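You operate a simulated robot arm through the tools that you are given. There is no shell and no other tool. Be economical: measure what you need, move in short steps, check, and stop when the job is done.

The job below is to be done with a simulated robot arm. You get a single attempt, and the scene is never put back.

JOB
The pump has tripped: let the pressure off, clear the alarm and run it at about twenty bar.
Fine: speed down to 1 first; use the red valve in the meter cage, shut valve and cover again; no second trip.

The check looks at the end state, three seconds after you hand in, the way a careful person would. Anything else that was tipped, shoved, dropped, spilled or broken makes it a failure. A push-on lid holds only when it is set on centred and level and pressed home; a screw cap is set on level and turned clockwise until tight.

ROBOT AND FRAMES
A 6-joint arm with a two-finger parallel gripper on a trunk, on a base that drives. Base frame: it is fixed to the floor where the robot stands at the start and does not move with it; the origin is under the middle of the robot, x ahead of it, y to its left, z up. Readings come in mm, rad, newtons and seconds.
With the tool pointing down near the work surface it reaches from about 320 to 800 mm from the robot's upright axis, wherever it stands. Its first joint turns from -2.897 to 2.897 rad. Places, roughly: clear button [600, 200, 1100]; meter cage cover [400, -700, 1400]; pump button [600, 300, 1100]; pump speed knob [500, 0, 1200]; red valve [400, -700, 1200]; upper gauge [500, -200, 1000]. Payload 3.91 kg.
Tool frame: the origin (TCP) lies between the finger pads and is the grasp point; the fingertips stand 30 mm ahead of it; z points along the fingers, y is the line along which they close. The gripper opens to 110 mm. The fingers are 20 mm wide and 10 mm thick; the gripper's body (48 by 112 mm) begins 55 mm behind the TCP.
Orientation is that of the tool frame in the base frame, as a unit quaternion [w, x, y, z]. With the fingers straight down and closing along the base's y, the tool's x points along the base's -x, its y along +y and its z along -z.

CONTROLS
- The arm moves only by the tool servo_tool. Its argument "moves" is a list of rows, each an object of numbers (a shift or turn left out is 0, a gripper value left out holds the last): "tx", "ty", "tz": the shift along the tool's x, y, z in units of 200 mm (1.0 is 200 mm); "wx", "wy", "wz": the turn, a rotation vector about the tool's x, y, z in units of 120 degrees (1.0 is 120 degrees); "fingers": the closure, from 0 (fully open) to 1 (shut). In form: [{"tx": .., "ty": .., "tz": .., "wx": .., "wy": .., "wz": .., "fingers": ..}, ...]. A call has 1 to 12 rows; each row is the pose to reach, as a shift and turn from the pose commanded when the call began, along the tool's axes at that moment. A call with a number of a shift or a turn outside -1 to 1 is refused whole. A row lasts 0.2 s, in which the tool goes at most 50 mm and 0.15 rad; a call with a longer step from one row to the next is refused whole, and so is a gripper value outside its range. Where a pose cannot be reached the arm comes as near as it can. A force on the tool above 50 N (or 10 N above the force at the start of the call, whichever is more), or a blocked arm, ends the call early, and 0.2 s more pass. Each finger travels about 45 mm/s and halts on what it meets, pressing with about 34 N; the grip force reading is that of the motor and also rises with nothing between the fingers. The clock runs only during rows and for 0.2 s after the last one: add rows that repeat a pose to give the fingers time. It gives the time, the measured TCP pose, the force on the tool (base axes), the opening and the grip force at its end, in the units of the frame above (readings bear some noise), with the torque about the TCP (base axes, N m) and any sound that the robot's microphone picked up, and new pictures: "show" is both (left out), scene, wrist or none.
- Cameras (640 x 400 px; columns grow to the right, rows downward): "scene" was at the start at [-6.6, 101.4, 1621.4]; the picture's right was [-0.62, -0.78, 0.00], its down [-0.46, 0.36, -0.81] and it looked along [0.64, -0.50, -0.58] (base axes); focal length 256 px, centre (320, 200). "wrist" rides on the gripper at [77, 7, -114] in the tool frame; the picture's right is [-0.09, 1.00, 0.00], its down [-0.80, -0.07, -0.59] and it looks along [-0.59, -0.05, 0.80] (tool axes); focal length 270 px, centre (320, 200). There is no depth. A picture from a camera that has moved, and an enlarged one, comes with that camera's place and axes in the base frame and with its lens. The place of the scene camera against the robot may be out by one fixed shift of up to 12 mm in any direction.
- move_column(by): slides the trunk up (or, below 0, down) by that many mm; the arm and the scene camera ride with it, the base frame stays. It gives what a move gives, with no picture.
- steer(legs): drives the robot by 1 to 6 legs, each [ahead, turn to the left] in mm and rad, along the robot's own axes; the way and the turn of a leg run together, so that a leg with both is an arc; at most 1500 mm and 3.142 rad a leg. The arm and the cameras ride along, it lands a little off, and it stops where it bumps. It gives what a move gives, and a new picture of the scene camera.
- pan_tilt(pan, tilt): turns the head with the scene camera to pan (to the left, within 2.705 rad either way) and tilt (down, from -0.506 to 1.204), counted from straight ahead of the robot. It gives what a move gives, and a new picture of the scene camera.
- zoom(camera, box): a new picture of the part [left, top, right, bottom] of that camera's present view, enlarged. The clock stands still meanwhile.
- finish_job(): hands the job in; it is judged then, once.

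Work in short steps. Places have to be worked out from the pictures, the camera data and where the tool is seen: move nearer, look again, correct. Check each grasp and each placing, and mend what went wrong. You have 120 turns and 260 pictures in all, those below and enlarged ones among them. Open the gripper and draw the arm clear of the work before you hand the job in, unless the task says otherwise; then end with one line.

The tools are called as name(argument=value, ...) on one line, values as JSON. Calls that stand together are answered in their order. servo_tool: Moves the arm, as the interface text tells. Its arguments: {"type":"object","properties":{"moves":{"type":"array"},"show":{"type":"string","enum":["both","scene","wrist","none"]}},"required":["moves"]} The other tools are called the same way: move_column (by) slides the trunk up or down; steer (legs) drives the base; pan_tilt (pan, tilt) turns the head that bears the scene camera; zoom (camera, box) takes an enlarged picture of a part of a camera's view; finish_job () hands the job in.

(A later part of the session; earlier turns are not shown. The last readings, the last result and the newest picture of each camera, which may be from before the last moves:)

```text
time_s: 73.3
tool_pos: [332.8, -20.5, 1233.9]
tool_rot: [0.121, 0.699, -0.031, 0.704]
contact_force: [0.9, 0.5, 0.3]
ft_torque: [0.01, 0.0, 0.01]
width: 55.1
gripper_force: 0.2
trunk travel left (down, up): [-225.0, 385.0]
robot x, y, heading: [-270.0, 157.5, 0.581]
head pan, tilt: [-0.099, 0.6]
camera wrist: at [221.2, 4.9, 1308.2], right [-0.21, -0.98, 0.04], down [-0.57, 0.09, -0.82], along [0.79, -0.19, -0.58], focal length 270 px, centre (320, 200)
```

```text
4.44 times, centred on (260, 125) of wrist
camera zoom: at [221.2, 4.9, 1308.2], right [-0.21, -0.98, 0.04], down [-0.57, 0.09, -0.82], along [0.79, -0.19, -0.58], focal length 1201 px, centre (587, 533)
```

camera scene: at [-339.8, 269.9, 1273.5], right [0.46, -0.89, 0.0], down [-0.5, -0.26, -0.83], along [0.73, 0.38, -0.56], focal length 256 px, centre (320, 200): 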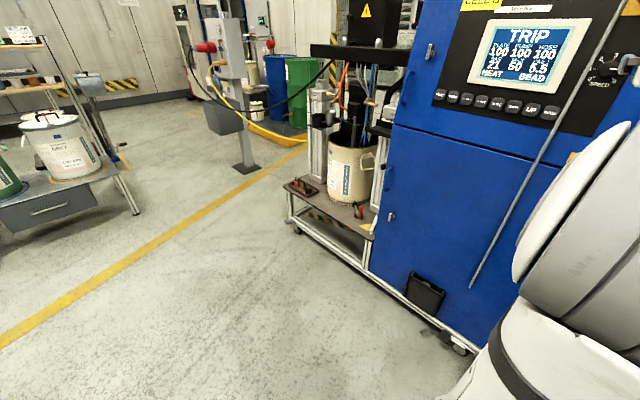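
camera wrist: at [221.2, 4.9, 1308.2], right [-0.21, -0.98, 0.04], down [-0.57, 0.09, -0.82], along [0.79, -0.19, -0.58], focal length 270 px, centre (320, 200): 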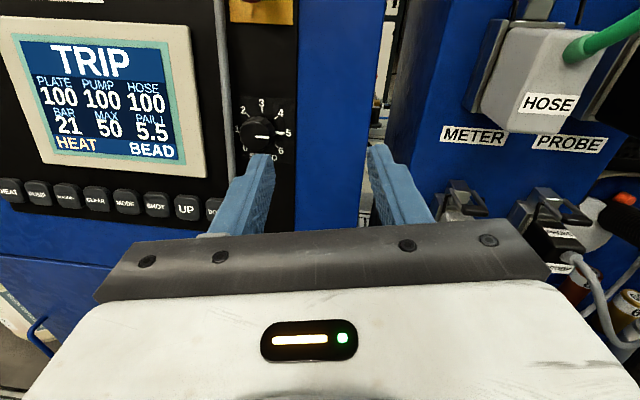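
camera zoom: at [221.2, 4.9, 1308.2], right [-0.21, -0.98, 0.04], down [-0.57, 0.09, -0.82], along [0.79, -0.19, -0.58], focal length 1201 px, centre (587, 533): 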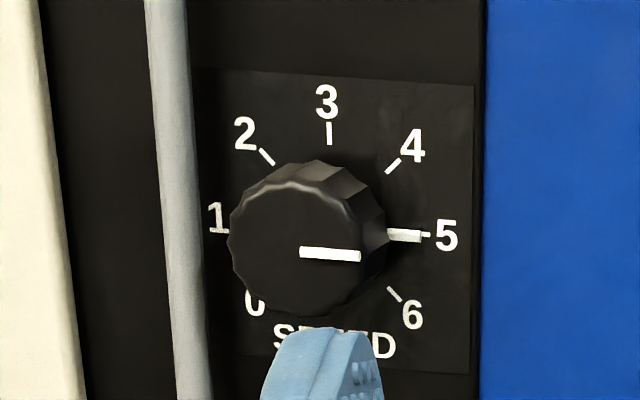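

Knob pointer is at 5 (45° per mark), so 180° CCW needed. A cable hangs just left of the knob; I'll grip with fingers near vertical and do three 60° strokes. First align on the knob axis and re-look.

servo_tool(moves=[{"tz": 0.1, "ty": -0.12, "tx": -0.06}, {"tz": 0.22, "ty": -0.25, "tx": -0.13}, {"tz": 0.335, "ty": -0.37, "tx": -0.19}, {"tz": 0.335, "ty": -0.37, "tx": -0.19}], show="wrist")

```text
time_s: 74.3
tool_pos: [415.5, 30.0, 1189.7]
tool_rot: [0.12, 0.699, -0.029, 0.704]
contact_force: [0.4, 0.2, -0.3]
ft_torque: [-0.01, -0.05, 0.01]
width: 55.0
gripper_force: 0.1
trunk travel left (down, up): [-225.0, 385.0]
robot x, y, heading: [-268.0, 153.0, 0.571]
head pan, tilt: [-0.099, 0.6]
camera wrist: at [302.7, 57.9, 1263.5], right [-0.21, -0.98, 0.04], down [-0.57, 0.09, -0.82], along [0.79, -0.19, -0.58], focal length 270 px, centre (320, 200)
```

wrist: 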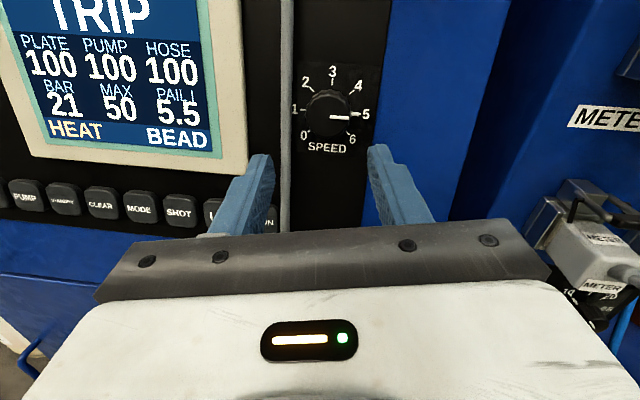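

zoom(camera="wrist", box=[260, 50, 400, 170])

```text
3.33 times, centred on (330, 110) of wrist
camera zoom: at [302.7, 57.9, 1263.5], right [-0.21, -0.98, 0.04], down [-0.57, 0.09, -0.82], along [0.79, -0.19, -0.58], focal length 901 px, centre (287, 500)
```

zoom: 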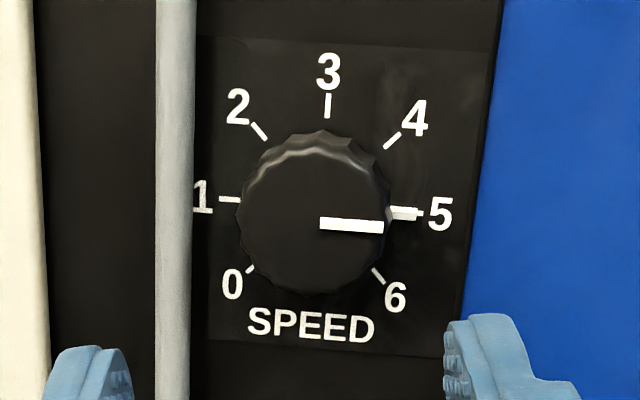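

Triangulated: knob face is 65 mm ahead, 15 mm above, 7 mm right of the TCP; knob Ø ≈30 mm. Align and roll to the start angle.

servo_tool(moves=[{"tx": 0.073, "ty": 0.037, "wz": -0.065, "fingers": 0.6}, {"tx": 0.073, "ty": 0.037, "wz": -0.13}, {"tx": 0.073, "ty": 0.037, "wz": -0.195}, {"tx": 0.073, "ty": 0.037, "wz": -0.26}, {"tx": 0.073, "ty": 0.037, "wz": -0.325}, {"tx": 0.073, "ty": 0.037, "wz": -0.39}, {"tx": 0.073, "ty": 0.037, "wz": -0.442}, {"tx": 0.073, "ty": 0.037, "wz": -0.442}], show="wrist")

```text
time_s: 76.1
tool_pos: [413.3, 25.6, 1203.8]
tool_rot: [0.423, 0.639, 0.285, 0.576]
contact_force: [-0.4, 0.1, 0.4]
ft_torque: [-0.01, 0.02, 0.02]
width: 43.7
gripper_force: 0.0
trunk travel left (down, up): [-225.0, 385.0]
robot x, y, heading: [-268.6, 150.7, 0.575]
head pan, tilt: [-0.099, 0.6]
camera wrist: at [314.3, 111.5, 1244.7], right [-0.14, -0.55, 0.82], down [-0.71, -0.52, -0.47], along [0.69, -0.65, -0.32], focal length 270 px, centre (320, 200)
```

wrist: 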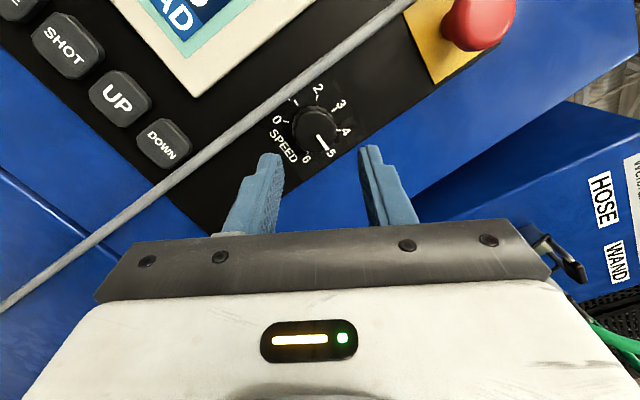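

zoom(camera="wrist", box=[250, 70, 390, 170])

```text
4.00 times, centred on (320, 120) of wrist
camera zoom: at [314.3, 111.5, 1244.7], right [-0.14, -0.55, 0.82], down [-0.71, -0.52, -0.47], along [0.69, -0.65, -0.32], focal length 1081 px, centre (320, 520)
```

zoom: 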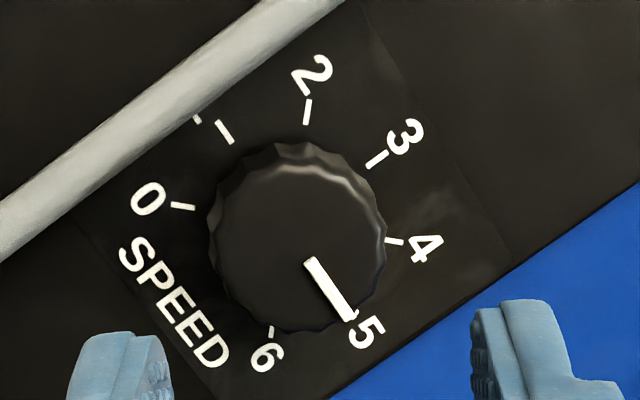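

Well centred (small 2–3 mm trim). Advance 48 mm and close on the knob.

servo_tool(moves=[{"tx": 0.012, "ty": -0.0125, "tz": 0.1}, {"tx": 0.012, "ty": -0.0125, "tz": 0.18}, {"tx": 0.012, "ty": -0.0125, "tz": 0.24}, {"tx": 0.012, "ty": -0.0125, "tz": 0.24}, {"tx": 0.012, "ty": -0.0125, "tz": 0.24, "fingers": 1}, {"tx": 0.012, "ty": -0.0125, "tz": 0.24, "fingers": 1}, {"tx": 0.012, "ty": -0.0125, "tz": 0.24, "fingers": 1}], show="wrist")

```text
time_s: 77.7
tool_pos: [459.3, 19.2, 1203.5]
tool_rot: [0.422, 0.64, 0.286, 0.575]
contact_force: [-6.6, 5.5, -10.7]
ft_torque: [0.09, 0.18, 0.34]
width: 31.5
gripper_force: 44.9
trunk travel left (down, up): [-225.0, 385.0]
robot x, y, heading: [-268.1, 156.3, 0.582]
head pan, tilt: [-0.099, 0.6]
camera wrist: at [362.1, 105.3, 1244.0], right [-0.14, -0.55, 0.82], down [-0.71, -0.52, -0.47], along [0.69, -0.65, -0.32], focal length 270 px, centre (320, 200)
```

wrist: 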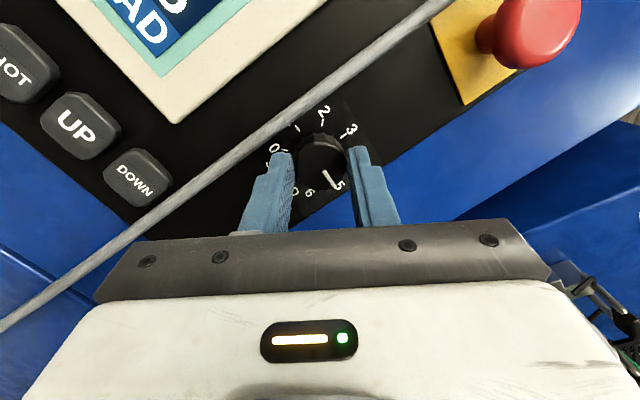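

Gripped (31.5 mm). Turn 60° counterclockwise.

servo_tool(moves=[{"wz": -0.0625}, {"wz": -0.125}, {"wz": -0.1875}, {"wz": -0.25}, {"wz": -0.3125}, {"wz": -0.375}, {"wz": -0.4375}, {"wz": -0.5}, {"wz": -0.5}], show="wrist")

```text
time_s: 78.9
tool_pos: [458.0, 20.0, 1197.4]
tool_rot: [0.57, 0.531, 0.466, 0.42]
contact_force: [-44.8, 15.5, -29.9]
ft_torque: [0.13, 0.4, 0.08]
width: 21.2
gripper_force: 44.8
trunk travel left (down, up): [-225.0, 385.0]
robot x, y, heading: [-270.6, 155.2, 0.578]
head pan, tilt: [-0.099, 0.6]
stopped in row 5: the force on the tool passed its limit (the readings are from after the stop); the commanded pose is now the measured one
camera wrist: at [363.1, 118.9, 1195.8], right [0.0, 0.0, 1.0], down [-0.75, -0.66, 0.0], along [0.66, -0.75, 0.0], focal length 270 px, centre (320, 200)
```

wrist: 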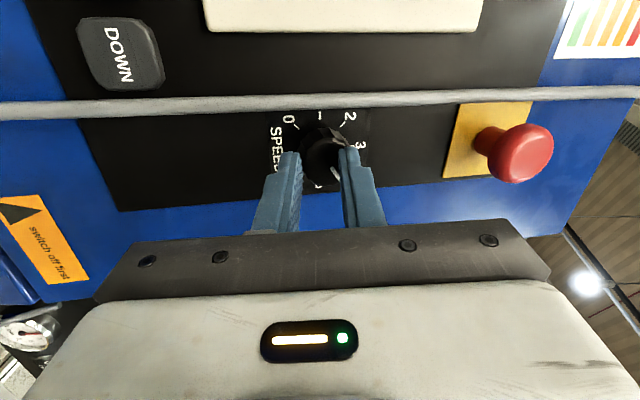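

Fingers slid off the knob's diameter (it sits further toward the camera side). Open, back off and re-measure.

servo_tool(moves=[{"fingers": 0.6}, {"fingers": 0.6}, {"tz": -0.1}, {"tz": -0.2}, {"tz": -0.2}], show="none")

zoom(camera="wrist", box=[250, 70, 390, 170])

```text
time_s: 80.1
tool_pos: [421.6, 27.7, 1198.9]
tool_rot: [0.572, 0.528, 0.465, 0.422]
contact_force: [0.8, 0.9, 0.7]
ft_torque: [0.01, 0.01, 0.01]
width: 44.1
gripper_force: 0.0
trunk travel left (down, up): [-225.0, 385.0]
robot x, y, heading: [-273.3, 154.9, 0.578]
head pan, tilt: [-0.099, 0.6]
```

```text
4.00 times, centred on (320, 120) of wrist
camera zoom: at [326.9, 125.9, 1197.0], right [-0.01, 0.0, 1.0], down [-0.75, -0.66, -0.01], along [0.66, -0.75, 0.01], focal length 1081 px, centre (320, 520)
```

zoom: 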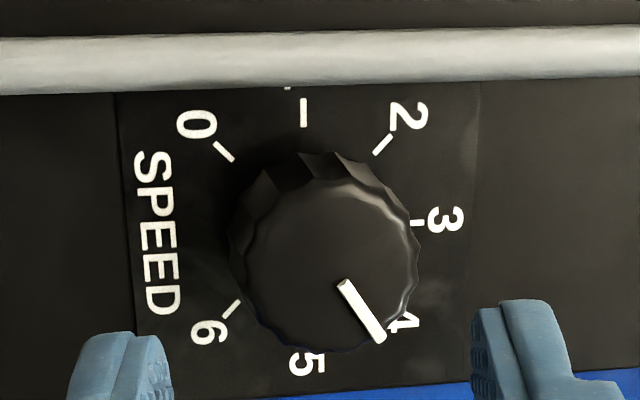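

Pointer is now near 4.2. I take a second view from 24 mm to the right to fix the depth/centre precisely.

servo_tool(moves=[{"tx": -0.06}, {"tx": -0.12}, {"tx": -0.12}], show="none")

zoom(camera="wrist", box=[250, 30, 390, 130])

```text
time_s: 80.9
tool_pos: [416.8, 3.1, 1200.0]
tool_rot: [0.572, 0.528, 0.464, 0.422]
contact_force: [-0.2, 0.5, -0.9]
ft_torque: [-0.02, 0.01, 0.0]
width: 44.0
gripper_force: 0.0
trunk travel left (down, up): [-225.0, 385.0]
robot x, y, heading: [-269.2, 155.6, 0.577]
head pan, tilt: [-0.099, 0.6]
```

```text
4.00 times, centred on (320, 80) of wrist
camera zoom: at [322.1, 101.8, 1199.5], right [-0.01, 0.0, 1.0], down [-0.75, -0.66, -0.01], along [0.66, -0.75, 0.01], focal length 1081 px, centre (320, 680)
```

zoom: 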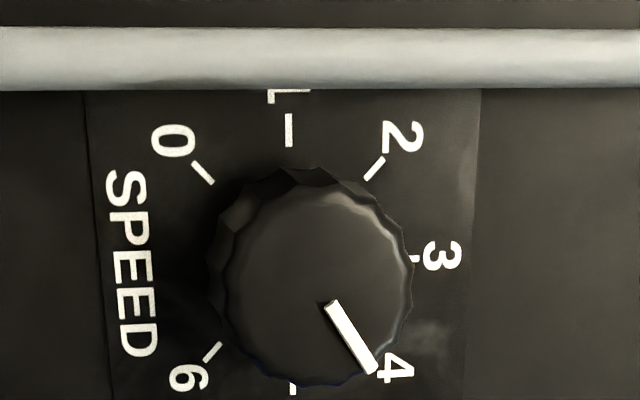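

Face is 60 mm ahead, 2 mm off-axis, protrusion ~20 mm. Re-align, roll +36°, go in deeper (15 mm overlap) and grip.

servo_tool(moves=[{"tx": 0.06, "ty": 0.012, "wz": 0.06}, {"tx": 0.13, "ty": 0.012, "wz": 0.12}, {"tx": 0.13, "ty": 0.012, "wz": 0.18}, {"tx": 0.13, "ty": 0.012, "wz": 0.24}, {"tx": 0.13, "ty": 0.012, "wz": 0.3}, {"tx": 0.13, "ty": 0.012, "wz": 0.3, "tz": 0.08}, {"tx": 0.13, "ty": 0.012, "wz": 0.3, "tz": 0.16}, {"tx": 0.13, "ty": 0.012, "wz": 0.3, "tz": 0.225}, {"tx": 0.13, "ty": 0.012, "wz": 0.3, "tz": 0.225}], show="wrist")

```text
time_s: 82.9
tool_pos: [466.6, 20.5, 1201.3]
tool_rot: [0.414, 0.645, 0.278, 0.578]
contact_force: [0.0, 0.4, -0.3]
ft_torque: [-0.05, 0.01, 0.0]
width: 43.8
gripper_force: 0.0
trunk travel left (down, up): [-225.0, 385.0]
robot x, y, heading: [-270.0, 155.3, 0.579]
head pan, tilt: [-0.099, 0.6]
camera wrist: at [367.9, 104.2, 1245.4], right [-0.13, -0.57, 0.81], down [-0.71, -0.51, -0.48], along [0.69, -0.64, -0.34], focal length 270 px, centre (320, 200)
```

wrist: 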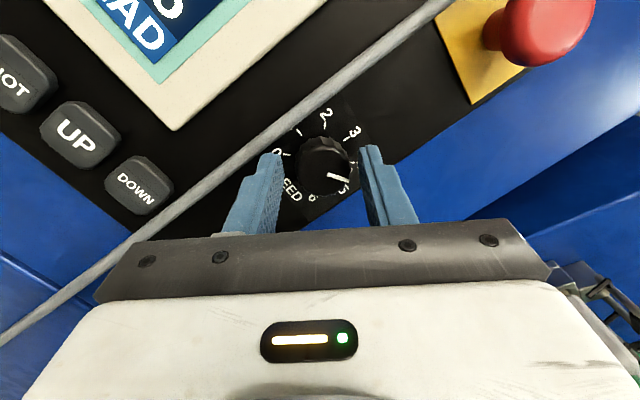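

Centred between fingers. Close and turn 72° CCW.

servo_tool(moves=[{"fingers": 1}, {"fingers": 1}, {"fingers": 1}, {"wz": -0.06}, {"wz": -0.12}, {"wz": -0.18}, {"wz": -0.24}, {"wz": -0.3}, {"wz": -0.36}, {"wz": -0.42}, {"wz": -0.48}, {"wz": -0.54}], show="wrist")

```text
time_s: 85.5
tool_pos: [466.7, 19.3, 1197.8]
tool_rot: [0.657, 0.398, 0.583, 0.265]
contact_force: [-27.5, 1.8, -29.4]
ft_torque: [0.59, 1.3, 0.2]
width: 33.5
gripper_force: 44.9
trunk travel left (down, up): [-225.0, 385.0]
robot x, y, heading: [-273.9, 154.9, 0.574]
head pan, tilt: [-0.099, 0.6]
camera wrist: at [369.3, 108.0, 1160.0], right [0.1, 0.47, 0.88], down [-0.73, -0.56, 0.38], along [0.67, -0.68, 0.29], focal length 270 px, centre (320, 200)
```

wrist: 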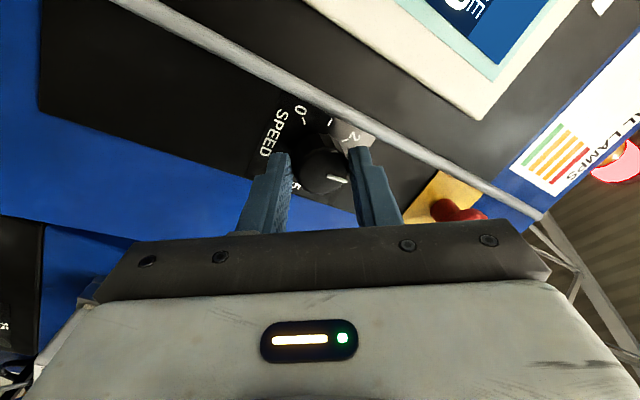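

Grip held. Release, back out 45 mm, roll back and look.

servo_tool(moves=[{"fingers": 0.6}, {"fingers": 0.6}, {"tz": -0.12}, {"tz": -0.225}, {"tz": -0.225, "wz": 0.07}, {"tz": -0.225, "wz": 0.14}, {"tz": -0.225, "wz": 0.21}, {"tz": -0.225, "wz": 0.24}, {"tz": -0.225, "wz": 0.24}], show="wrist")

zoom(camera="wrist", box=[250, 70, 390, 170])

```text
time_s: 87.5
tool_pos: [423.1, 29.5, 1202.1]
tool_rot: [0.571, 0.529, 0.463, 0.423]
contact_force: [0.1, 0.0, 0.7]
ft_torque: [0.01, -0.02, -0.01]
width: 44.1
gripper_force: 0.1
trunk travel left (down, up): [-225.0, 385.0]
robot x, y, heading: [-268.9, 152.8, 0.581]
head pan, tilt: [-0.099, 0.6]
camera wrist: at [327.5, 127.9, 1199.3], right [-0.01, 0.0, 1.0], down [-0.75, -0.66, -0.01], along [0.66, -0.75, 0.01], focal length 270 px, centre (320, 200)
```

wrist: 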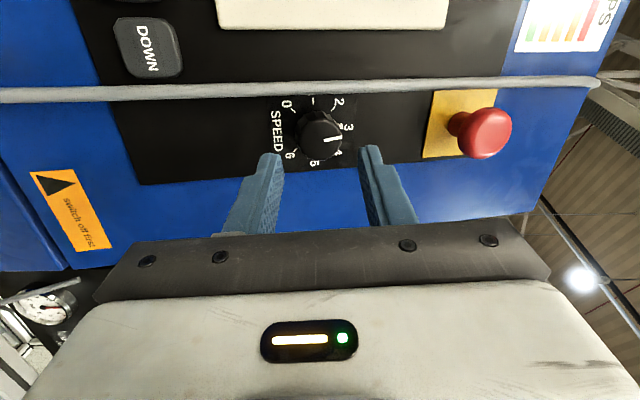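

```text
4.00 times, centred on (320, 120) of wrist
camera zoom: at [327.5, 127.9, 1199.3], right [-0.01, 0.0, 1.0], down [-0.75, -0.66, -0.01], along [0.66, -0.75, 0.01], focal length 1081 px, centre (320, 520)
```

zoom: 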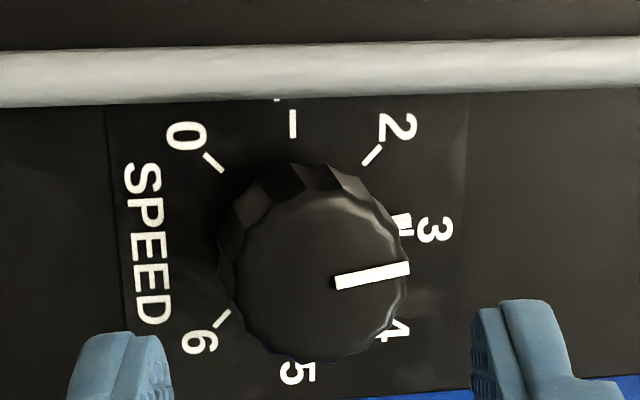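

Pointer at ~2.9. Next stroke similar.

servo_tool(moves=[{"wz": 0.07}, {"wz": 0.14}, {"wz": 0.21}, {"wz": 0.28}, {"wz": 0.28, "tz": 0.1}, {"wz": 0.28, "tz": 0.225}, {"wz": 0.28, "tz": 0.225}, {"wz": 0.28, "tz": 0.225, "fingers": 1}, {"wz": 0.28, "tz": 0.225, "fingers": 1}, {"wz": 0.28, "tz": 0.225, "fingers": 1}], show="none")

servo_tool(moves=[{"wz": -0.06}, {"wz": -0.12}, {"wz": -0.18}, {"wz": -0.24}, {"wz": -0.3}, {"wz": -0.36}, {"wz": -0.42}, {"wz": -0.48}, {"wz": -0.54}, {"wz": -0.56}], show="none")

servo_tool(moves=[{"fingers": 0.6}, {"fingers": 0.6}, {"tz": -0.12}, {"tz": -0.225}, {"tz": -0.225, "wz": 0.07}, {"tz": -0.225, "wz": 0.14}, {"tz": -0.225, "wz": 0.21}, {"tz": -0.225, "wz": 0.28}, {"tz": -0.225, "wz": 0.28}], show="none")

zoom(camera="wrist", box=[250, 70, 390, 170])

```text
time_s: 89.7
tool_pos: [465.8, 18.7, 1202.4]
tool_rot: [0.426, 0.639, 0.292, 0.57]
contact_force: [5.2, -2.5, 7.1]
ft_torque: [0.04, 0.16, -0.15]
width: 32.3
gripper_force: 44.9
trunk travel left (down, up): [-225.0, 385.0]
robot x, y, heading: [-272.7, 153.7, 0.576]
head pan, tilt: [-0.099, 0.6]
```

```text
time_s: 91.9
tool_pos: [465.9, 16.9, 1199.0]
tool_rot: [0.668, 0.373, 0.599, 0.238]
contact_force: [-26.4, -1.4, -29.6]
ft_torque: [0.56, 1.36, 0.03]
width: 33.3
gripper_force: 44.7
trunk travel left (down, up): [-225.0, 385.0]
robot x, y, heading: [-271.1, 153.6, 0.572]
head pan, tilt: [-0.099, 0.6]
```

```text
time_s: 93.9
tool_pos: [422.7, 28.4, 1200.7]
tool_rot: [0.571, 0.528, 0.464, 0.424]
contact_force: [-0.7, -1.3, -0.4]
ft_torque: [0.02, -0.01, -0.02]
width: 44.1
gripper_force: 0.1
trunk travel left (down, up): [-225.0, 385.0]
robot x, y, heading: [-272.6, 154.6, 0.582]
head pan, tilt: [-0.099, 0.6]
```

```text
4.00 times, centred on (320, 120) of wrist
camera zoom: at [327.6, 128.1, 1199.2], right [-0.01, 0.0, 1.0], down [-0.75, -0.66, -0.01], along [0.66, -0.75, 0.01], focal length 1081 px, centre (320, 520)
```

zoom: 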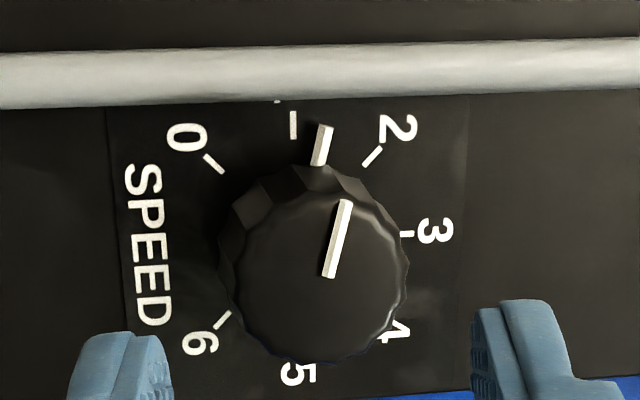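

Pointer at ~1.35; one small stroke of ~17° more.

servo_tool(moves=[{"wz": 0.07}, {"wz": 0.07, "tz": 0.1}, {"wz": 0.07, "tz": 0.225}, {"wz": 0.07, "tz": 0.225}, {"wz": 0.07, "tz": 0.225, "fingers": 1}, {"wz": 0.07, "tz": 0.225, "fingers": 1}, {"wz": 0.07, "tz": 0.225, "fingers": 1}, {"wz": 0.02, "tz": 0.225}, {"wz": -0.03, "tz": 0.225}, {"wz": -0.075, "tz": 0.225}, {"wz": -0.075, "tz": 0.225}], show="none")

servo_tool(moves=[{"fingers": 0.6}, {"fingers": 0.6}, {"tz": -0.12}, {"tz": -0.225}, {"tz": -0.225, "wz": 0.07}, {"tz": -0.225, "wz": 0.075}], show="none")

zoom(camera="wrist", box=[250, 70, 390, 170])

pan_tilt(pan=-0.4, tilt=0.3)

```text
time_s: 96.3
tool_pos: [466.4, 18.3, 1199.2]
tool_rot: [0.603, 0.491, 0.505, 0.374]
contact_force: [-20.8, 4.7, -24.8]
ft_torque: [0.34, 0.87, 0.17]
width: 33.1
gripper_force: 45.1
trunk travel left (down, up): [-225.0, 385.0]
robot x, y, heading: [-271.2, 156.2, 0.582]
head pan, tilt: [-0.099, 0.6]
```

```text
time_s: 97.7
tool_pos: [422.7, 30.2, 1201.7]
tool_rot: [0.572, 0.528, 0.464, 0.422]
contact_force: [-0.3, 0.3, 0.0]
ft_torque: [0.02, -0.01, -0.01]
width: 43.9
gripper_force: 0.2
trunk travel left (down, up): [-225.0, 385.0]
robot x, y, heading: [-267.6, 151.6, 0.578]
head pan, tilt: [-0.099, 0.6]
```

```text
4.00 times, centred on (320, 120) of wrist
camera zoom: at [327.7, 128.3, 1199.5], right [-0.01, 0.0, 1.0], down [-0.75, -0.66, -0.01], along [0.66, -0.75, 0.01], focal length 1081 px, centre (320, 520)
```

zoom: 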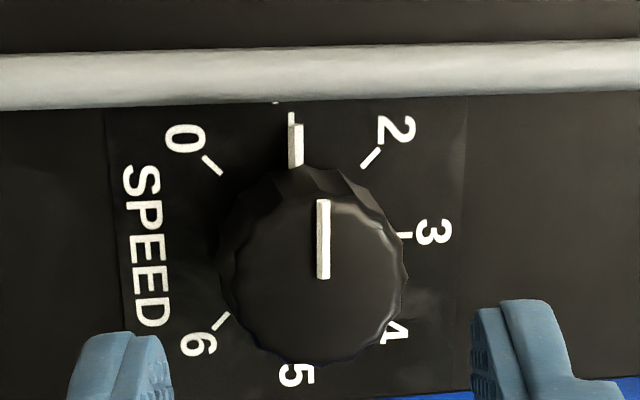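

```text
time_s: 98.5
tool_pos: [423.5, 29.3, 1200.5]
tool_rot: [0.572, 0.528, 0.464, 0.422]
contact_force: [-0.4, -0.6, 0.7]
ft_torque: [-0.03, 0.01, -0.03]
width: 44.0
gripper_force: 0.0
trunk travel left (down, up): [-225.0, 385.0]
robot x, y, heading: [-263.6, 151.9, 0.578]
head pan, tilt: [-0.4, 0.3]
camera scene: at [-326.4, 245.9, 1300.9], right [0.18, -0.98, 0.0], down [-0.29, -0.05, -0.95], along [0.94, 0.17, -0.3], focal length 256 px, centre (320, 200)
```

scene: 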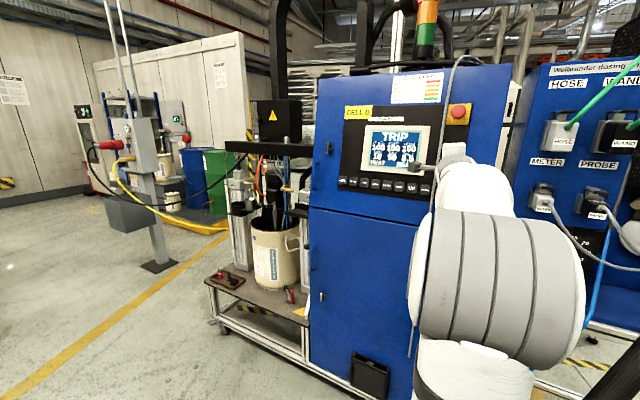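

Speed is at 1. Back away and drive round to the meter cage, stopping short of it for a look.

steer(legs=[[-400, 0], [0, -2.218], [753, 0], [0, 2.425]])

servo_tool(moves=[{"wz": 0.07}, {"wz": 0.14}, {"wz": 0.21}, {"wz": 0.28}, {"wz": 0.35}, {"wz": 0.42}, {"wz": 0.49}, {"wz": 0.56}, {"wz": 0.63}, {"wz": 0.71}], show="wrist")

```text
time_s: 103.5
tool_pos: [-255.1, -676.9, 1203.1]
tool_rot: [0.699, 0.673, 0.197, 0.141]
contact_force: [-1.3, 0.2, 0.0]
ft_torque: [0.01, 0.0, -0.02]
width: 44.1
gripper_force: 0.1
trunk travel left (down, up): [-225.0, 385.0]
robot x, y, heading: [-600.7, -59.7, -0.241]
head pan, tilt: [-0.4, 0.3]
stopped in leg 2: the robot was blocked; the commanded pose is now the measured one
camera scene: at [-568.1, 40.2, 1301.0], right [-0.6, -0.8, 0.0], down [-0.24, 0.18, -0.96], along [0.76, -0.57, -0.3], focal length 256 px, centre (320, 200)
```

scene: 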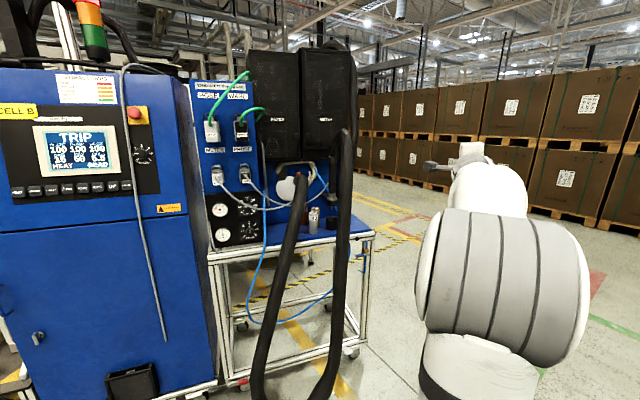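

```text
refused: row 10 steps farther than a row can; nothing moved
```

Blocked mid-turn at heading -0.24. Look around for what the base touches.

pan_tilt(pan=1.6, tilt=0.9)

pan_tilt(pan=-1.6, tilt=0.9)

pan_tilt(pan=-2.6, tilt=0.9)

```text
time_s: 105.4
tool_pos: [-256.1, -678.0, 1202.9]
tool_rot: [0.698, 0.674, 0.197, 0.14]
contact_force: [-0.3, 0.3, -0.6]
ft_torque: [-0.01, -0.01, 0.03]
width: 44.2
gripper_force: 0.0
trunk travel left (down, up): [-225.0, 385.0]
robot x, y, heading: [-606.5, -59.3, -0.247]
head pan, tilt: [1.6, 0.901]
camera scene: at [-626.6, 169.8, 1248.8], right [0.98, -0.21, 0.0], down [-0.17, -0.77, -0.62], along [0.13, 0.61, -0.78], focal length 256 px, centre (320, 200)
```

scene: 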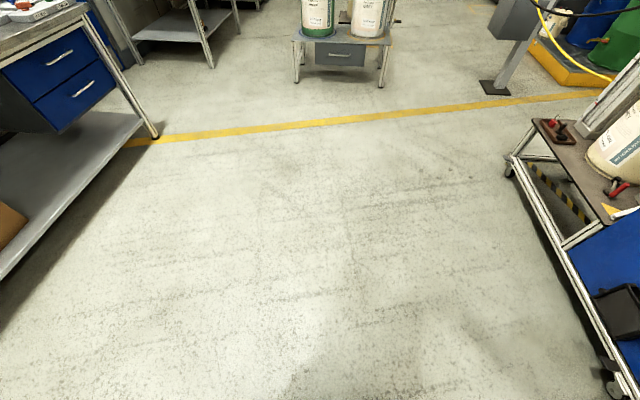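

```text
time_s: 108.1
tool_pos: [-255.9, -677.9, 1203.6]
tool_rot: [0.697, 0.675, 0.198, 0.14]
contact_force: [-0.9, 0.1, 0.8]
ft_torque: [0.02, 0.0, -0.04]
width: 43.9
gripper_force: 0.0
trunk travel left (down, up): [-225.0, 385.0]
robot x, y, heading: [-602.9, -57.9, -0.247]
head pan, tilt: [-1.6, 0.901]
camera scene: at [-663.2, 23.4, 1248.7], right [-0.96, 0.27, 0.0], down [0.21, 0.75, -0.62], along [-0.17, -0.6, -0.78], focal length 256 px, centre (320, 200)
```

scene: 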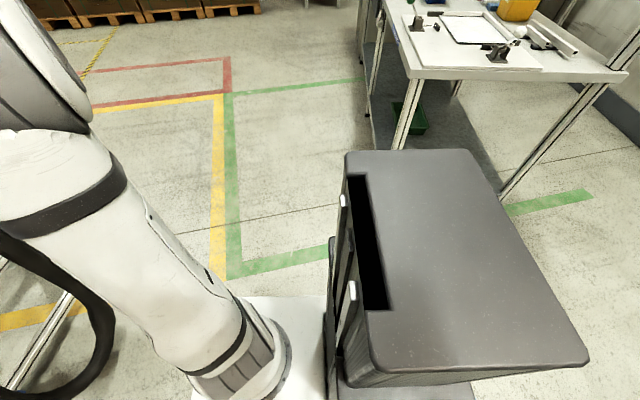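

```text
time_s: 109.4
tool_pos: [-256.6, -677.3, 1203.5]
tool_rot: [0.698, 0.674, 0.198, 0.141]
contact_force: [-1.4, 0.1, -0.6]
ft_torque: [0.0, 0.01, -0.02]
width: 44.3
gripper_force: 0.1
trunk travel left (down, up): [-225.0, 385.0]
robot x, y, heading: [-602.5, -62.6, -0.246]
head pan, tilt: [-2.601, 0.901]
camera scene: at [-715.0, 73.9, 1248.8], right [-0.29, 0.96, 0.0], down [0.75, 0.23, -0.62], along [-0.59, -0.18, -0.78], focal length 256 px, centre (320, 200)
```

scene: 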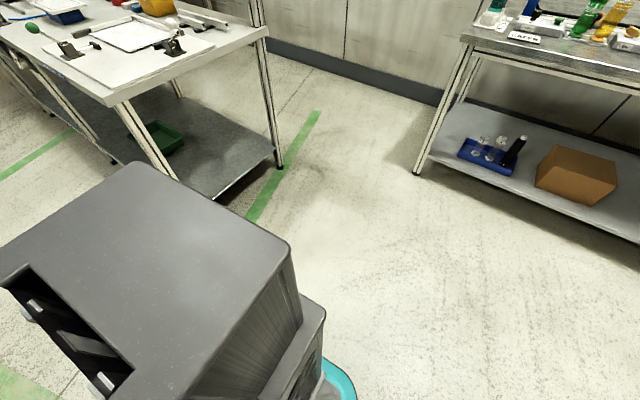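

Nothing evident near the base. Try a smaller turn again, after a small extra backing.

steer(legs=[[-80, 0], [0, -0.5]])

```text
time_s: 111.9
tool_pos: [-668.4, -748.5, 1203.3]
tool_rot: [0.713, 0.7, 0.025, -0.035]
contact_force: [-0.4, -0.4, -0.3]
ft_torque: [-0.01, 0.0, -0.01]
width: 43.7
gripper_force: 0.0
trunk travel left (down, up): [-225.0, 385.0]
robot x, y, heading: [-676.0, -39.9, -0.728]
head pan, tilt: [-2.601, 0.901]
camera scene: at [-710.5, 131.5, 1248.7], right [0.19, 0.98, 0.0], down [0.77, -0.15, -0.62], along [-0.61, 0.12, -0.78], focal length 256 px, centre (320, 200)
```

scene: 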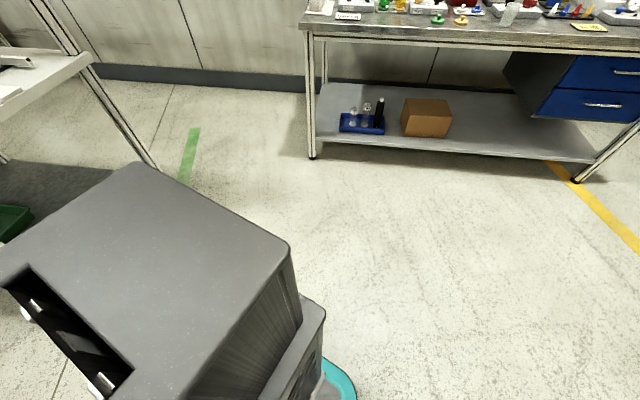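

It works now. Turn toward -y, drive, and turn to face the cage diagonal.

steer(legs=[[0, -0.81], [777, 0], [0, 1.2], [0, 1.13]])

servo_tool(moves=[{"wz": 0.07}, {"wz": 0.14}, {"wz": 0.21}, {"wz": 0.28}, {"wz": 0.35}, {"wz": 0.42}, {"wz": 0.49}, {"wz": 0.56}, {"wz": 0.63}, {"wz": 0.7}], show="wrist")

pan_tilt(pan=-0.3, tilt=0.2)

```text
time_s: 120.1
tool_pos: [-698.0, -1522.3, 1202.4]
tool_rot: [0.71, 0.702, 0.001, -0.06]
contact_force: [-0.7, 0.3, -0.3]
ft_torque: [-0.02, 0.01, -0.02]
width: 44.2
gripper_force: 0.0
trunk travel left (down, up): [-225.0, 385.0]
robot x, y, heading: [-659.0, -819.3, -0.864]
head pan, tilt: [-2.601, 0.901]
stopped in leg 3: the robot was blocked; the commanded pose is now the measured one
camera scene: at [-670.6, -645.2, 1248.7], right [0.32, 0.95, 0.0], down [0.74, -0.25, -0.62], along [-0.59, 0.2, -0.78], focal length 256 px, centre (320, 200)
```

scene: 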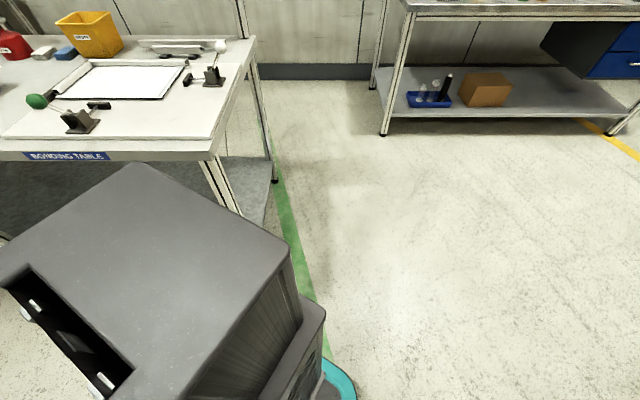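

```text
time_s: 122.3
tool_pos: [-696.9, -1522.7, 1203.1]
tool_rot: [0.566, 0.522, -0.469, 0.432]
contact_force: [0.5, 0.4, -0.2]
ft_torque: [0.0, -0.01, 0.0]
width: 43.9
gripper_force: 0.0
trunk travel left (down, up): [-225.0, 385.0]
robot x, y, heading: [-663.6, -811.5, -0.862]
head pan, tilt: [-2.601, 0.901]
camera wrist: at [-679.7, -1408.6, 1277.9], right [-0.99, 0.08, 0.1], down [-0.03, 0.59, -0.81], along [-0.13, -0.8, -0.58], focal length 270 px, centre (320, 200)
```

wrist: 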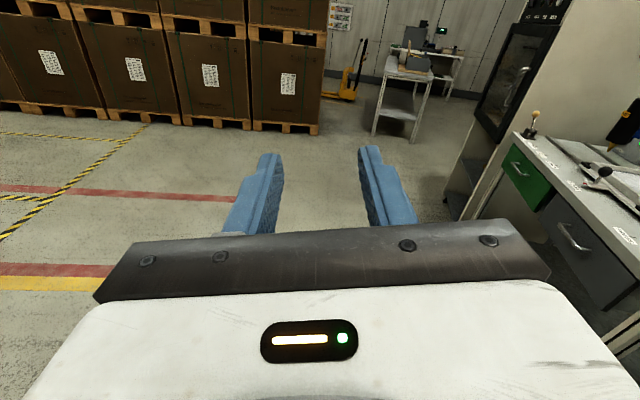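

```text
time_s: 124.4
tool_pos: [-697.7, -1522.7, 1204.0]
tool_rot: [0.568, 0.523, -0.469, 0.43]
contact_force: [-0.3, -0.9, 0.6]
ft_torque: [-0.02, 0.01, -0.02]
width: 44.0
gripper_force: 0.1
trunk travel left (down, up): [-225.0, 385.0]
robot x, y, heading: [-661.0, -817.8, -0.858]
head pan, tilt: [-0.3, 0.201]
camera scene: at [-561.9, -754.6, 1310.3], right [-0.92, -0.4, 0.0], down [-0.08, 0.18, -0.98], along [0.39, -0.9, -0.2], focal length 256 px, centre (320, 200)
```

scene: 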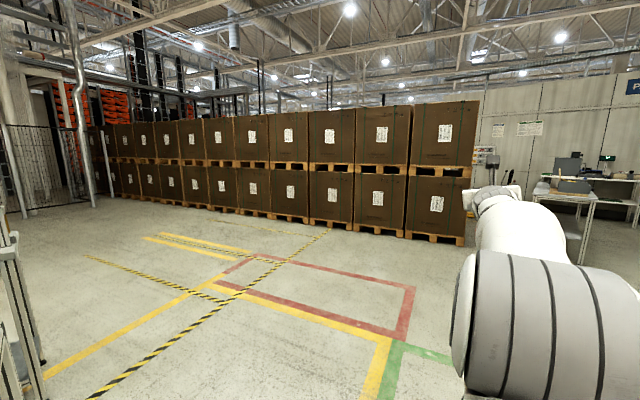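

The rear cabinet likely brushed the bonding table. Drive forward away from it, then turn left in two legs.

steer(legs=[[200, 0], [0, 0.8], [0, 0.85]])

zoom(camera="wrist", box=[0, 0, 640, 400])

```text
time_s: 127.5
tool_pos: [-177.5, -1580.5, 1204.2]
tool_rot: [0.422, 0.633, -0.302, 0.575]
contact_force: [-0.7, 0.2, 0.4]
ft_torque: [0.04, 0.03, -0.01]
width: 44.2
gripper_force: 0.0
trunk travel left (down, up): [-225.0, 385.0]
robot x, y, heading: [-530.8, -974.3, -0.345]
head pan, tilt: [-0.3, 0.201]
stopped in leg 2: the robot was blocked; the commanded pose is now the measured one
camera scene: at [-481.3, -871.3, 1310.3], right [-0.6, -0.8, 0.0], down [-0.16, 0.12, -0.98], along [0.78, -0.59, -0.2], focal length 256 px, centre (320, 200)
```

scene: 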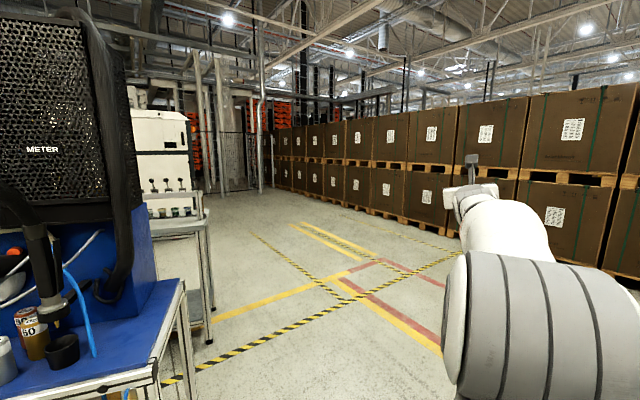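

```text
1.00 times, centred on (320, 200) of wrist
camera zoom: at [-224.0, -1474.9, 1278.8], right [-0.88, -0.47, 0.1], down [-0.35, 0.47, -0.81], along [0.33, -0.75, -0.58], focal length 270 px, centre (320, 200)
```

zoom: 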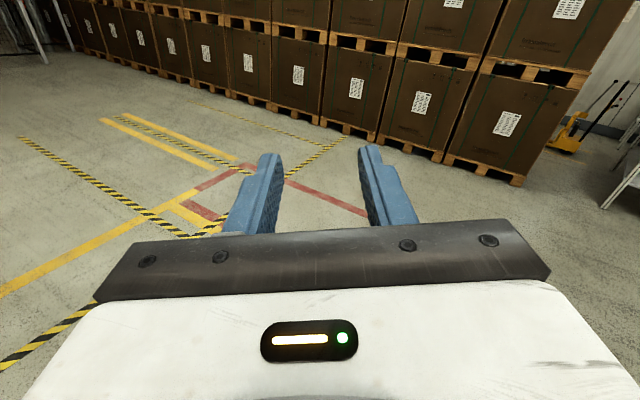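

Blocked again. Test a small further left turn to see if it's a true contact.

steer(legs=[[0, 0.2]])

pan_tilt(pan=0.9, tilt=1.0)

```text
time_s: 128.7
tool_pos: [-61.5, -1497.7, 1204.2]
tool_rot: [0.361, 0.661, -0.235, 0.614]
contact_force: [0.3, -0.8, -0.3]
ft_torque: [0.0, 0.0, 0.02]
width: 44.1
gripper_force: 0.0
trunk travel left (down, up): [-225.0, 385.0]
robot x, y, heading: [-532.2, -974.5, -0.157]
head pan, tilt: [-0.3, 0.201]
camera scene: at [-502.3, -866.0, 1310.3], right [-0.44, -0.9, 0.0], down [-0.18, 0.09, -0.98], along [0.88, -0.43, -0.2], focal length 256 px, centre (320, 200)
```

scene: 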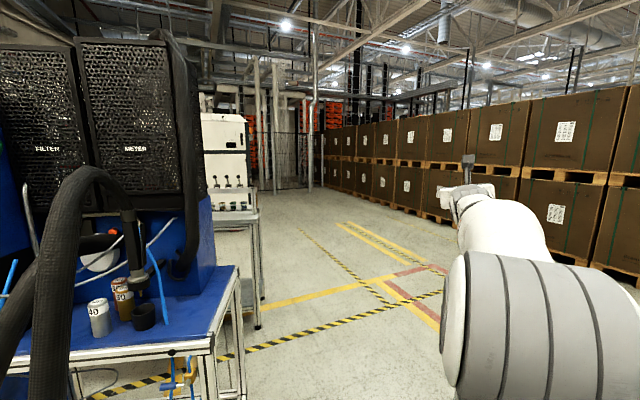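

```text
time_s: 130.1
tool_pos: [-60.7, -1495.7, 1204.6]
tool_rot: [0.361, 0.661, -0.235, 0.614]
contact_force: [-0.1, -0.7, 0.7]
ft_torque: [0.01, -0.03, 0.01]
width: 43.9
gripper_force: 0.1
trunk travel left (down, up): [-225.0, 385.0]
robot x, y, heading: [-530.0, -974.2, -0.151]
head pan, tilt: [0.901, 1.0]
camera scene: at [-535.7, -777.7, 1241.6], right [0.68, -0.74, 0.0], down [-0.62, -0.57, -0.54], along [0.4, 0.37, -0.84], focal length 256 px, centre (320, 200)
```

scene: 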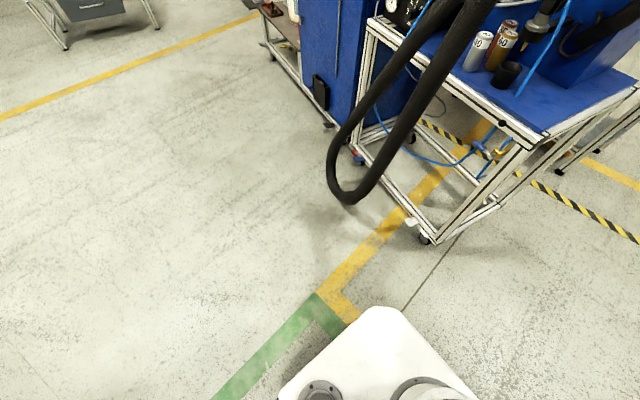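

The blocks look spurious for long turns. Turn on in small legs and look at the cage from the right.

steer(legs=[[0, 0.35], [0, 0.3]])

pan_tilt(pan=-0.4, tilt=0.2)

zoom(camera="wrist", box=[0, 0, 640, 400])

```text
time_s: 132.5
tool_pos: [156.9, -1107.0, 1204.5]
tool_rot: [0.143, 0.703, -0.009, 0.697]
contact_force: [0.5, -0.5, -0.7]
ft_torque: [0.01, -0.01, 0.01]
width: 44.1
gripper_force: 0.1
trunk travel left (down, up): [-225.0, 385.0]
robot x, y, heading: [-530.9, -984.6, 0.491]
head pan, tilt: [0.901, 1.0]
camera scene: at [-655.4, -827.4, 1241.6], right [0.98, -0.18, 0.0], down [-0.15, -0.83, -0.54], along [0.1, 0.53, -0.84], focal length 256 px, centre (320, 200)
```

scene: 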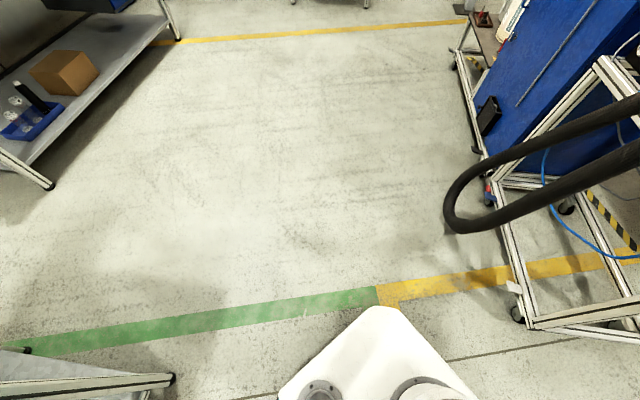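

```text
time_s: 134.0
tool_pos: [157.8, -1106.8, 1204.4]
tool_rot: [0.143, 0.703, -0.01, 0.697]
contact_force: [-0.9, -0.1, -0.3]
ft_torque: [0.01, 0.01, -0.03]
width: 43.9
gripper_force: 0.2
trunk travel left (down, up): [-225.0, 385.0]
robot x, y, heading: [-526.8, -985.2, 0.485]
head pan, tilt: [-0.4, 0.201]
camera scene: at [-575.5, -887.5, 1310.3], right [0.09, -1.0, 0.0], down [-0.2, -0.02, -0.98], along [0.98, 0.09, -0.2], focal length 256 px, centre (320, 200)
```

scene: 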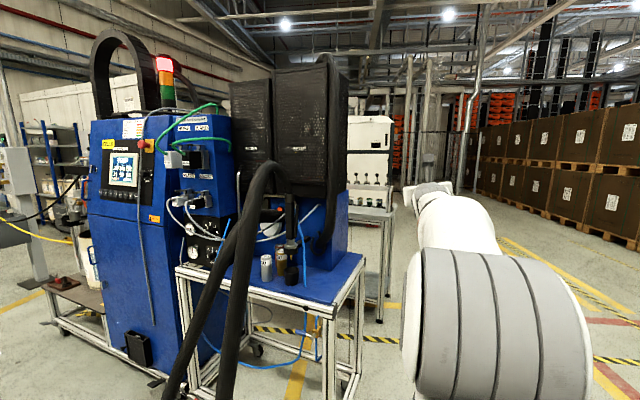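

```text
1.00 times, centred on (320, 200) of wrist
camera zoom: at [46.2, -1075.4, 1279.3], right [-0.21, -0.97, 0.1], down [-0.59, 0.05, -0.81], along [0.78, -0.23, -0.58], focal length 270 px, centre (320, 200)
```

zoom: 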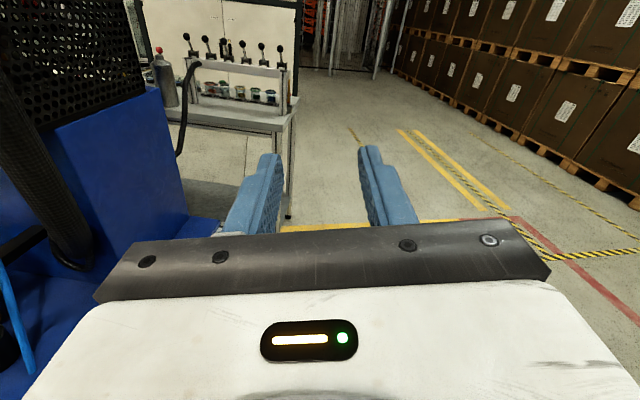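

zoom(camera="scene", box=[220, 50, 360, 290])

zoom(camera="scene", box=[230, 130, 350, 220])

```text
1.67 times, centred on (290, 170) of scene
camera zoom: at [-575.5, -887.5, 1310.3], right [0.09, -1.0, 0.0], down [-0.2, -0.02, -0.98], along [0.98, 0.09, -0.2], focal length 427 px, centre (370, 250)
```

zoom: 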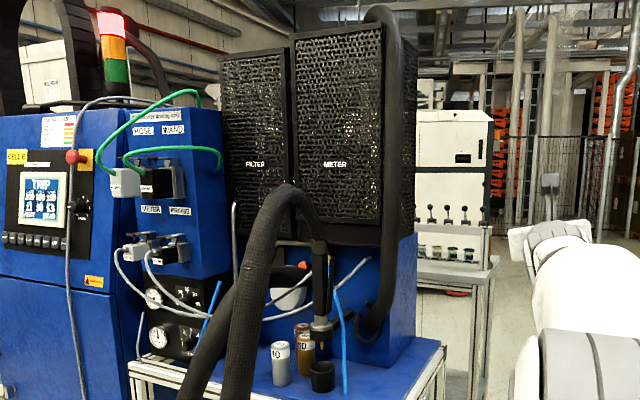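

```text
4.44 times, centred on (290, 175) of scene
camera zoom: at [-575.5, -887.5, 1310.3], right [0.09, -1.0, 0.0], down [-0.2, -0.02, -0.98], along [0.98, 0.09, -0.2], focal length 1138 px, centre (453, 311)
```

zoom: 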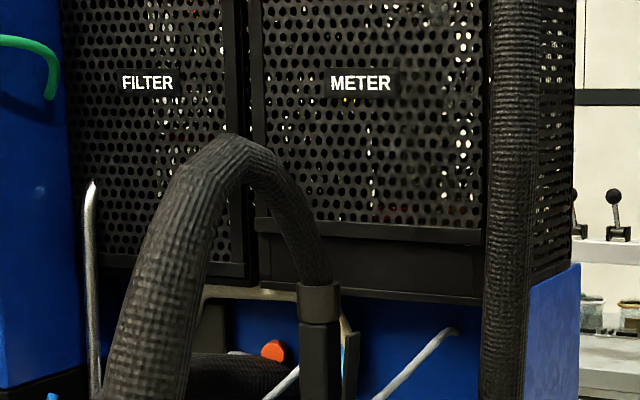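

The hose wand parks in front of the cage, its arch top near (223,-662,1267). I'll come in from above: raise the trunk, then reposition the robot so the tool faces the cage.

move_column(by=270)

steer(legs=[[0, 0.3], [0, 0.3], [0, 0.3], [325, 0]])

zoom(camera="wrist", box=[0, 0, 640, 400])

```text
time_s: 136.8
tool_pos: [157.0, -1107.6, 1473.7]
tool_rot: [0.142, 0.703, -0.01, 0.697]
contact_force: [0.5, -0.4, 1.1]
ft_torque: [0.01, 0.03, 0.01]
width: 43.8
gripper_force: 0.2
trunk travel left (down, up): [-495.0, 115.0]
robot x, y, heading: [-528.5, -984.8, 0.488]
head pan, tilt: [-0.4, 0.201]
```

```text
time_s: 141.8
tool_pos: [54.5, -202.0, 1473.8]
tool_rot: [-0.174, 0.637, 0.298, 0.69]
contact_force: [-0.2, 0.6, 0.1]
ft_torque: [-0.03, 0.05, -0.06]
width: 44.0
gripper_force: 0.1
trunk travel left (down, up): [-495.0, 115.0]
robot x, y, heading: [-471.2, -664.2, 1.393]
head pan, tilt: [-0.4, 0.201]
camera scene: at [-582.4, -640.4, 1580.3], right [0.84, -0.55, 0.0], down [-0.11, -0.17, -0.98], along [0.53, 0.82, -0.2], focal length 256 px, centre (320, 200)
```

scene: 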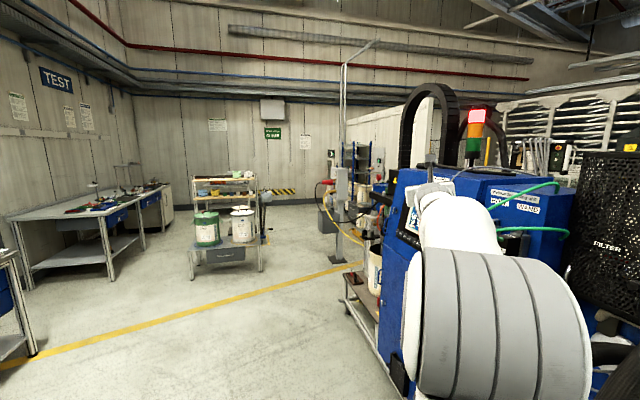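

```text
1.00 times, centred on (320, 200) of wrist
camera zoom: at [-39.4, -269.6, 1548.7], right [0.63, -0.77, 0.1], down [-0.4, -0.43, -0.81], along [0.67, 0.47, -0.58], focal length 270 px, centre (320, 200)
```

zoom: 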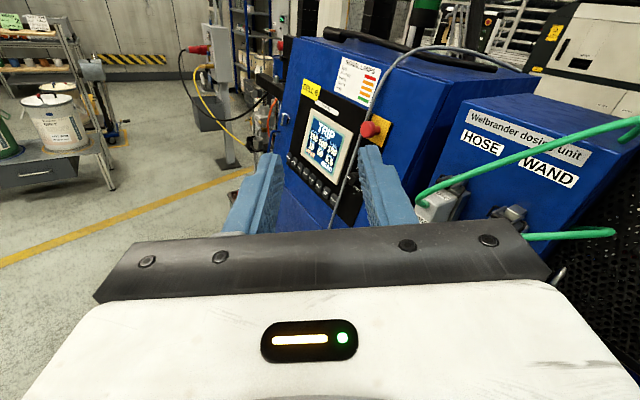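

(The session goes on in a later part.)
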